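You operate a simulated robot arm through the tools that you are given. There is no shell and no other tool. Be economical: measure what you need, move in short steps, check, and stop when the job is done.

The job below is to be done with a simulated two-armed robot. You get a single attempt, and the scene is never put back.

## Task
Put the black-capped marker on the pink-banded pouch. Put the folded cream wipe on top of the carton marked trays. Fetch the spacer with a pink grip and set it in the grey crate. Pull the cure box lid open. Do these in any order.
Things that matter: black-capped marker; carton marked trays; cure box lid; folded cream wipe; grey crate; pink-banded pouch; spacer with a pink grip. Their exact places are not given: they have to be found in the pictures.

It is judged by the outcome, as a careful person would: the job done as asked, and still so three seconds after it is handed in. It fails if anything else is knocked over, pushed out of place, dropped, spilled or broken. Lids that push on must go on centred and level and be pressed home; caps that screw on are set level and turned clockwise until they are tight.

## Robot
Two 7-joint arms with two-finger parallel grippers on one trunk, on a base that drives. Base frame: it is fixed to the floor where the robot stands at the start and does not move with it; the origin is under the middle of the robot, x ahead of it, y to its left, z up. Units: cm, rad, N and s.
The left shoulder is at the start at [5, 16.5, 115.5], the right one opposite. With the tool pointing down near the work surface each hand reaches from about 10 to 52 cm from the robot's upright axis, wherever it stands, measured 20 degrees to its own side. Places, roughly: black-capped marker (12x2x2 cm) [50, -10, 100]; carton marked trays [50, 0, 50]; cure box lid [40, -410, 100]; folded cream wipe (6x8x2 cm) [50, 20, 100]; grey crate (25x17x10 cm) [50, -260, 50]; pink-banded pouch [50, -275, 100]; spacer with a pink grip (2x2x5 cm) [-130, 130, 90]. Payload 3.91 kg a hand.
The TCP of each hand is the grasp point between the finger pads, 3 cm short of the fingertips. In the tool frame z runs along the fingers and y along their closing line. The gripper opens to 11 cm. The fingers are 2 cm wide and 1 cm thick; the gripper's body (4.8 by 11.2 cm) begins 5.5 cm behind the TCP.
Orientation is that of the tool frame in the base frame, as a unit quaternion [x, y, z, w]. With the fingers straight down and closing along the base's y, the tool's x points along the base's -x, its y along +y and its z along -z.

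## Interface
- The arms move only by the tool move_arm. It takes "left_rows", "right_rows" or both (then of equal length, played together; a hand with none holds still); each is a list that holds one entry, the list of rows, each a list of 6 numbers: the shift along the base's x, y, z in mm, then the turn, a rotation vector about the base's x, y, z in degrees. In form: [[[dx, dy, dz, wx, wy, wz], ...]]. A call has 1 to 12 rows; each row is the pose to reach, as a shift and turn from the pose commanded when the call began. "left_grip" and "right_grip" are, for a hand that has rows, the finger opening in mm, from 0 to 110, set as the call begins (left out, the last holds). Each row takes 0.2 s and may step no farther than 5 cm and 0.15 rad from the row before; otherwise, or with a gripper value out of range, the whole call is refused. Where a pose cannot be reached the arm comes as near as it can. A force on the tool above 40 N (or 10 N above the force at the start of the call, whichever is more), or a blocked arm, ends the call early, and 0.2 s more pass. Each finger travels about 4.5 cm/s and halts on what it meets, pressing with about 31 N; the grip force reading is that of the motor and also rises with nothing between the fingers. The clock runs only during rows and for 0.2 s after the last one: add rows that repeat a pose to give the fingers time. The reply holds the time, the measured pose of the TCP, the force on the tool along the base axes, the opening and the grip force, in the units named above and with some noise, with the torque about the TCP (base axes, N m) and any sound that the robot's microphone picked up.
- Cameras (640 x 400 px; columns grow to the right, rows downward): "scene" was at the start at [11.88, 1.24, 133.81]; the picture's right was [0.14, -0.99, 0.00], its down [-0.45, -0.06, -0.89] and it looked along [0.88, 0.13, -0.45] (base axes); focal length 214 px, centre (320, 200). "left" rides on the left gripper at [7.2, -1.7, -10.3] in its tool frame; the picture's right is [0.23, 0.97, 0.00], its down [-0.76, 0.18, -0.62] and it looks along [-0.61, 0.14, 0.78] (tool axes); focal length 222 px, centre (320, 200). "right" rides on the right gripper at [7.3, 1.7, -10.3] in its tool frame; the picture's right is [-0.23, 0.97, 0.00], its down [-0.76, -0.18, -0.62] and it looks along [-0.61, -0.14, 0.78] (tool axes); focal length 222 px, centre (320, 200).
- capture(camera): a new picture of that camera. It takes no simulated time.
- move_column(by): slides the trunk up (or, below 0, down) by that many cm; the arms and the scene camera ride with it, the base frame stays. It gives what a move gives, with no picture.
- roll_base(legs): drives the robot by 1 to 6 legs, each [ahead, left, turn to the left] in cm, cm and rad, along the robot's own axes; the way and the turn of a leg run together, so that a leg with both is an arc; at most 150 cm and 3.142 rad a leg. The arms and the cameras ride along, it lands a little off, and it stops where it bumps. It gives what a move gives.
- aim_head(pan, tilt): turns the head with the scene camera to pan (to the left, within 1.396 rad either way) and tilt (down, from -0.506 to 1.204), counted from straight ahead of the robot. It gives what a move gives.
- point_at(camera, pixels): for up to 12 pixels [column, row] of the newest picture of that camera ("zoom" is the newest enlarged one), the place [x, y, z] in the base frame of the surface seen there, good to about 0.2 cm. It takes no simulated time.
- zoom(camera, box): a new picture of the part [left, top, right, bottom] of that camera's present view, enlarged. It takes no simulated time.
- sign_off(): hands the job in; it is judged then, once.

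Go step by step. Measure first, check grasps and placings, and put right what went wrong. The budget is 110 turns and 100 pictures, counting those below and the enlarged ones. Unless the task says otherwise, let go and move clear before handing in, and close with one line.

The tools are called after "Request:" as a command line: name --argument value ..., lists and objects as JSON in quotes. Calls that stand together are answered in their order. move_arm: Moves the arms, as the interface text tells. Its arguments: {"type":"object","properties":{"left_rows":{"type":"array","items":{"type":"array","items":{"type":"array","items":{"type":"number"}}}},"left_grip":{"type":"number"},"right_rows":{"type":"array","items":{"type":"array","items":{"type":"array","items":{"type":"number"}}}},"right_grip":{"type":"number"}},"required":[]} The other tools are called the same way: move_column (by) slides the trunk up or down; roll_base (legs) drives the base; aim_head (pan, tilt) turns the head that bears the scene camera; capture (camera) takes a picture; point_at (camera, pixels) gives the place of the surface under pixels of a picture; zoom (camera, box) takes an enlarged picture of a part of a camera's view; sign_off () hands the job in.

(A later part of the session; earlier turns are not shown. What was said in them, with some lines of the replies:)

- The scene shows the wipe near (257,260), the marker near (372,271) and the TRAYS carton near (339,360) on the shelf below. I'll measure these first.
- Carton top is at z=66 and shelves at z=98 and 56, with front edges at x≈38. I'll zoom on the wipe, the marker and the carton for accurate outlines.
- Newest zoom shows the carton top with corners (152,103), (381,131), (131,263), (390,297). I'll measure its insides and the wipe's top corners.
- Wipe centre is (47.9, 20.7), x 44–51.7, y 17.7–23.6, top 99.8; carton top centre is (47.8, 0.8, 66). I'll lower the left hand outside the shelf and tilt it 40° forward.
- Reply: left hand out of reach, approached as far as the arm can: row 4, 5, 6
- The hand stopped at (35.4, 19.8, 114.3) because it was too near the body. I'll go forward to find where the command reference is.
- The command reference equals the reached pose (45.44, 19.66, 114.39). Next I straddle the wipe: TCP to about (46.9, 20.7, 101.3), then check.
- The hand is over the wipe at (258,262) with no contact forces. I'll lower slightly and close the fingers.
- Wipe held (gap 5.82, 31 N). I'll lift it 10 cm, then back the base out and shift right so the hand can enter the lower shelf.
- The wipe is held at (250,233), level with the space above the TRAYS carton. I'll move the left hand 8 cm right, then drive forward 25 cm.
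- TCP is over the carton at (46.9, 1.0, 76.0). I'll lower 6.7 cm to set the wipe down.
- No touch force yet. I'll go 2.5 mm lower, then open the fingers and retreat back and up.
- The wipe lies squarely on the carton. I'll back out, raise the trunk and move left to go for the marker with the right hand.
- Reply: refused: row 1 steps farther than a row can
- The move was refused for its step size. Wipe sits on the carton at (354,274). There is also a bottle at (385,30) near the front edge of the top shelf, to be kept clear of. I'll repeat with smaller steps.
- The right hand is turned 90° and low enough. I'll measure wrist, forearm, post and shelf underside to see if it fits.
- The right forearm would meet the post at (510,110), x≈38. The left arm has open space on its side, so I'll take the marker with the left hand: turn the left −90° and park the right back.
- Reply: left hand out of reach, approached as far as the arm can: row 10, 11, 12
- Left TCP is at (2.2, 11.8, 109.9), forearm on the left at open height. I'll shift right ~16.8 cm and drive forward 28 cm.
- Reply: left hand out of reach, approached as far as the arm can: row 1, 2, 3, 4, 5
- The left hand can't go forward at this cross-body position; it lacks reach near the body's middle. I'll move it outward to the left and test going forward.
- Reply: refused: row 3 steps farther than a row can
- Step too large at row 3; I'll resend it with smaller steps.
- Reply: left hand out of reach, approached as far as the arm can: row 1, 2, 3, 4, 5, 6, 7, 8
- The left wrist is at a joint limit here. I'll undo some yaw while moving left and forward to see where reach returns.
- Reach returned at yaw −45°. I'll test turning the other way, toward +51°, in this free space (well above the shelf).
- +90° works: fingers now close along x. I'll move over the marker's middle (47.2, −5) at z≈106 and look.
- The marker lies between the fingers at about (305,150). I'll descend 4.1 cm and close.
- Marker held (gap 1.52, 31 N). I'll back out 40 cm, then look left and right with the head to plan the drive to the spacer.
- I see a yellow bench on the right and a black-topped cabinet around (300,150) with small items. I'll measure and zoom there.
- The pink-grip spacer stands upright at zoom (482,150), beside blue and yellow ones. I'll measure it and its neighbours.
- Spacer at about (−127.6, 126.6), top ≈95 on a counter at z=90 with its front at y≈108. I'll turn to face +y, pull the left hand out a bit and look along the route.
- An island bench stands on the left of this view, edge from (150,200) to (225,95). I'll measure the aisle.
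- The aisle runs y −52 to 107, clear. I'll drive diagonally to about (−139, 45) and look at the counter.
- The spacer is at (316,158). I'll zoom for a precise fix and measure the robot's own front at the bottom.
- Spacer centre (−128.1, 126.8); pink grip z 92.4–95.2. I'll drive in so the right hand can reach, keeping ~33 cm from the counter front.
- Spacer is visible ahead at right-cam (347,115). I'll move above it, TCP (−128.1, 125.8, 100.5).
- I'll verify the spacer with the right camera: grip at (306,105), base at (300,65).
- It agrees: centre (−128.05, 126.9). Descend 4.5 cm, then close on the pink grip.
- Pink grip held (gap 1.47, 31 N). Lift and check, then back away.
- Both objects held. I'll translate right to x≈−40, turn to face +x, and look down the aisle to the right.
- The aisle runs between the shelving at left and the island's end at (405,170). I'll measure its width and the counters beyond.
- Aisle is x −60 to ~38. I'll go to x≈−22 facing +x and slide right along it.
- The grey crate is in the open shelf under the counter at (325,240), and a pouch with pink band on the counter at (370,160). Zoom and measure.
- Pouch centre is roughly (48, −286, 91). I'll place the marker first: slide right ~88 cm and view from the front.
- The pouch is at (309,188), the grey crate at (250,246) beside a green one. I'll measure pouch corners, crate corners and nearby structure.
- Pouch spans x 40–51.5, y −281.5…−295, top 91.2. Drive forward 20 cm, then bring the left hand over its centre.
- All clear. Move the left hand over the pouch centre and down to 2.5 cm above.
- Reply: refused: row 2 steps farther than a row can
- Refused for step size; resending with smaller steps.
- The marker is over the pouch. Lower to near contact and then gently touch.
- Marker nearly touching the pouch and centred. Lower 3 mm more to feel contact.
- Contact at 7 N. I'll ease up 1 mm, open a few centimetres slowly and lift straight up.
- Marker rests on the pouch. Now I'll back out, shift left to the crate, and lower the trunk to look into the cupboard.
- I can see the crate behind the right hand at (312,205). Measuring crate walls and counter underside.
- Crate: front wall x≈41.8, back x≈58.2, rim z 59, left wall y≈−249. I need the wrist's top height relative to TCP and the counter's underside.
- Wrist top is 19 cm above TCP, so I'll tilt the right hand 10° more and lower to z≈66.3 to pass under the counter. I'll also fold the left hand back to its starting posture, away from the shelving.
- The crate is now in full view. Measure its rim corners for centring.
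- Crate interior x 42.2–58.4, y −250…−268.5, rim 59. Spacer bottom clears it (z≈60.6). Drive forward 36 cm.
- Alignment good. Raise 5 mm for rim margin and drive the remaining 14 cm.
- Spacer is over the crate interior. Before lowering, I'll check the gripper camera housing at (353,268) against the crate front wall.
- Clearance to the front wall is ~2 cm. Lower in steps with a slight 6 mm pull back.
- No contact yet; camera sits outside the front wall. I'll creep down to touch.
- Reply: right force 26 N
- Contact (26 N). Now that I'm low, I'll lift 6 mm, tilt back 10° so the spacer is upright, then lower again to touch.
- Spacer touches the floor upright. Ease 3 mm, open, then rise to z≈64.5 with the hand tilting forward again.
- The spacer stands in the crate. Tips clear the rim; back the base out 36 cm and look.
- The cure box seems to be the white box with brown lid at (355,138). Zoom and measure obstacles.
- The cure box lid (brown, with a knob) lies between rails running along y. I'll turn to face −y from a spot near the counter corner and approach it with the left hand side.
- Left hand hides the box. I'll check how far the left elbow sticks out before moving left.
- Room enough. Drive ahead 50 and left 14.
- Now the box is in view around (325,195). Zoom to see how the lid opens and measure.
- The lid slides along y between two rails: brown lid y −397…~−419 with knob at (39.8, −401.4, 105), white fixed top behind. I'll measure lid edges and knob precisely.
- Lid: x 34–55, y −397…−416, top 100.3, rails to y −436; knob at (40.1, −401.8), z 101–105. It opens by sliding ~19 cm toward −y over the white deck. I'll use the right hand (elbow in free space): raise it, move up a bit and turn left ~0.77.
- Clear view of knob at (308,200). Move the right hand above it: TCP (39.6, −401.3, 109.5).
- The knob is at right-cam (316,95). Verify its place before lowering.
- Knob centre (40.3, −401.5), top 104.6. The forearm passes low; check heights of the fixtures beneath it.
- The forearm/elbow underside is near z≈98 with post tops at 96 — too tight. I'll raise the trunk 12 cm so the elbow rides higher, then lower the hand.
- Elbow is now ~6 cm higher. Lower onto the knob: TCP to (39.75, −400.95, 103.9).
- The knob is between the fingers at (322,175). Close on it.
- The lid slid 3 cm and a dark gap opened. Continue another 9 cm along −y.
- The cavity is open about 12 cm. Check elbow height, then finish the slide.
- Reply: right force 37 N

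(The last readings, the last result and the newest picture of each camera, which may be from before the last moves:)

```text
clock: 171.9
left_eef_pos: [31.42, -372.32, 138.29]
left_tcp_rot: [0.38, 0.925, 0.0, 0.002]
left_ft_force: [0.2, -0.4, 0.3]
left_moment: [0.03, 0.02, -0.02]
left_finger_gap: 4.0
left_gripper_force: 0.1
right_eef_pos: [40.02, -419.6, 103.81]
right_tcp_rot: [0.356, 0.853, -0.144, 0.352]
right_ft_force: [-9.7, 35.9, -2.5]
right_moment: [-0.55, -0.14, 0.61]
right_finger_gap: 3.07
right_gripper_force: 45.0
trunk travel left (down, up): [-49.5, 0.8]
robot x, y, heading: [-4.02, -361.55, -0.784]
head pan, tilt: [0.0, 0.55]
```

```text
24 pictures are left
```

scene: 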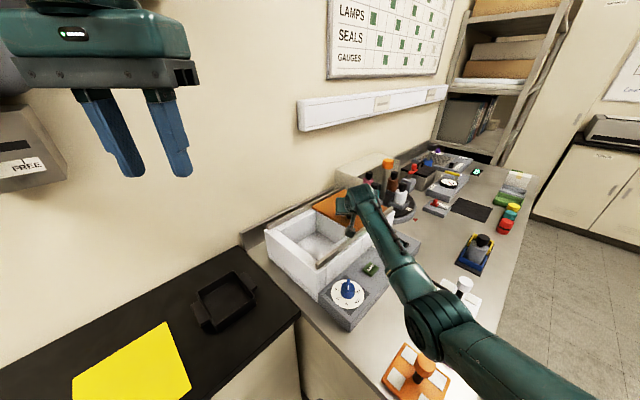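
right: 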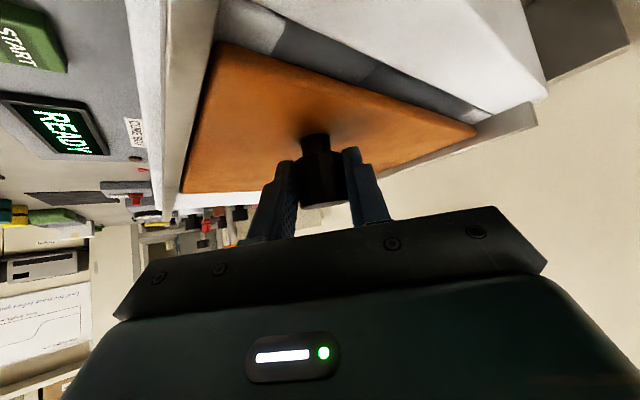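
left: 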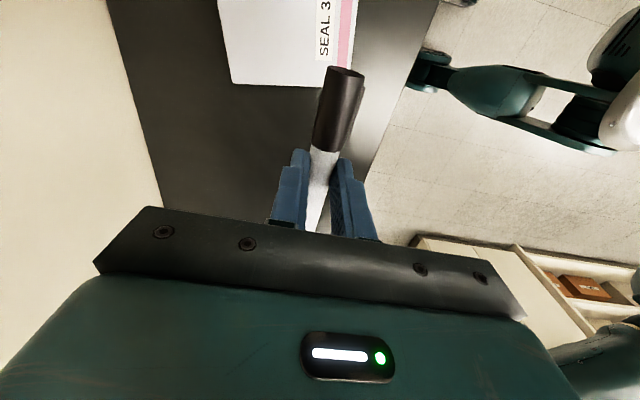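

The lid hit its end stop (36 N) after ~18.6 cm; fully open. Relieve 5 mm of push without dragging, release and lift clear.

Request:
move_arm --right_rows '[[[0, 4, 0, 0, 0, 0], [0, 4, 0, 0, 0, 0]]]'

Request:
move_arm --right_rows '[[[0, 0, 0, 0, 0, 0], [0, 0, 0, 0, 0, 0], [0, 0, 0, 0, 0, 0], [0, 0, 0, 0, 0, 0], [0, 0, 25, 0, 0, 0], [0, 0, 60, 0, 0, 0], [0, 0, 100, 0, 0, 0], [-20, 20, 130, 0, 0, 0], [-40, 40, 150, 0, 0, 0], [-60, 60, 150, 0, 0, 0]]]' --right_grip 60

Request:
capture --camera "scene"

```text
clock: 172.5
left_eef_pos: [31.58, -372.58, 138.26]
left_tcp_rot: [0.38, 0.925, 0.0, 0.001]
left_ft_force: [-0.7, 0.0, -0.2]
left_moment: [0.02, -0.01, 0.05]
left_finger_gap: 4.0
left_gripper_force: 0.0
right_eef_pos: [39.85, -419.55, 103.92]
right_tcp_rot: [0.358, 0.852, -0.145, 0.353]
right_ft_force: [-2.3, 25.6, -6.8]
right_moment: [0.59, 1.09, 0.4]
right_finger_gap: 3.05
right_gripper_force: 44.5
trunk travel left (down, up): [-49.5, 0.8]
robot x, y, heading: [-3.65, -361.64, -0.788]
head pan, tilt: [0.0, 0.55]
```

```text
clock: 174.7
left_eef_pos: [31.53, -372.85, 138.18]
left_tcp_rot: [0.38, 0.925, 0.001, 0.001]
left_ft_force: [0.3, 0.1, 0.3]
left_moment: [-0.02, 0.01, 0.0]
left_finger_gap: 4.01
left_gripper_force: 0.2
right_eef_pos: [33.88, -413.81, 118.96]
right_tcp_rot: [0.359, 0.852, -0.146, 0.353]
right_ft_force: [0.7, 0.2, -0.6]
right_moment: [0.0, -0.01, 0.0]
right_finger_gap: 6.0
right_gripper_force: 0.0
trunk travel left (down, up): [-49.5, 0.8]
robot x, y, heading: [-3.62, -361.27, -0.788]
head pan, tilt: [0.0, 0.55]
```

```text
23 pictures are left
```

scene: 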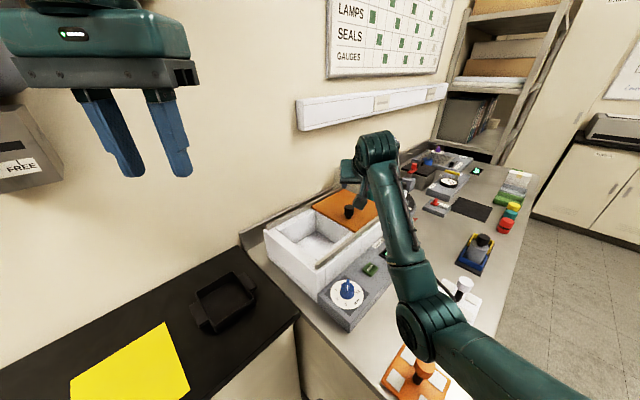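

The lid is fully open and the hand is clear. One last look back at the pouch and marker.

Request:
aim_head --pan 1.39 --tilt 0.5

Request:
capture --camera "scene"

```text
clock: 176.3
left_eef_pos: [31.55, -372.84, 138.23]
left_tcp_rot: [0.38, 0.925, 0.002, 0.001]
left_ft_force: [0.0, 0.3, 0.4]
left_moment: [0.0, -0.02, 0.0]
left_finger_gap: 3.99
left_gripper_force: 0.1
right_eef_pos: [33.92, -413.85, 118.88]
right_tcp_rot: [0.359, 0.852, -0.147, 0.353]
right_ft_force: [-0.2, -0.1, 0.2]
right_moment: [0.01, 0.0, 0.01]
right_finger_gap: 5.99
right_gripper_force: 0.1
trunk travel left (down, up): [-49.5, 0.8]
robot x, y, heading: [-3.92, -361.76, -0.788]
head pan, tilt: [1.389, 0.499]
```

```text
22 pictures are left
```

scene: 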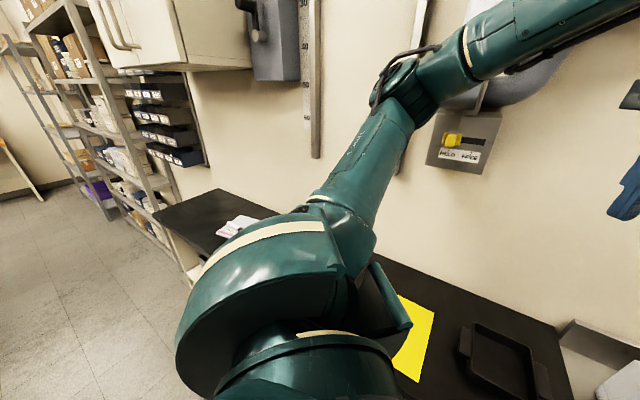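

The pouch at (235,227) is undisturbed, and all four parts of the job are done with both hands empty and clear. Handing in.

Request:
sign_off

```text
The job is handed in.
```

All four parts of the job are done and handed in: the marker is on the pouch, the wipe is on the trays carton, the pink-grip spacer is in the grey crate, and the cure box lid is slid fully open.
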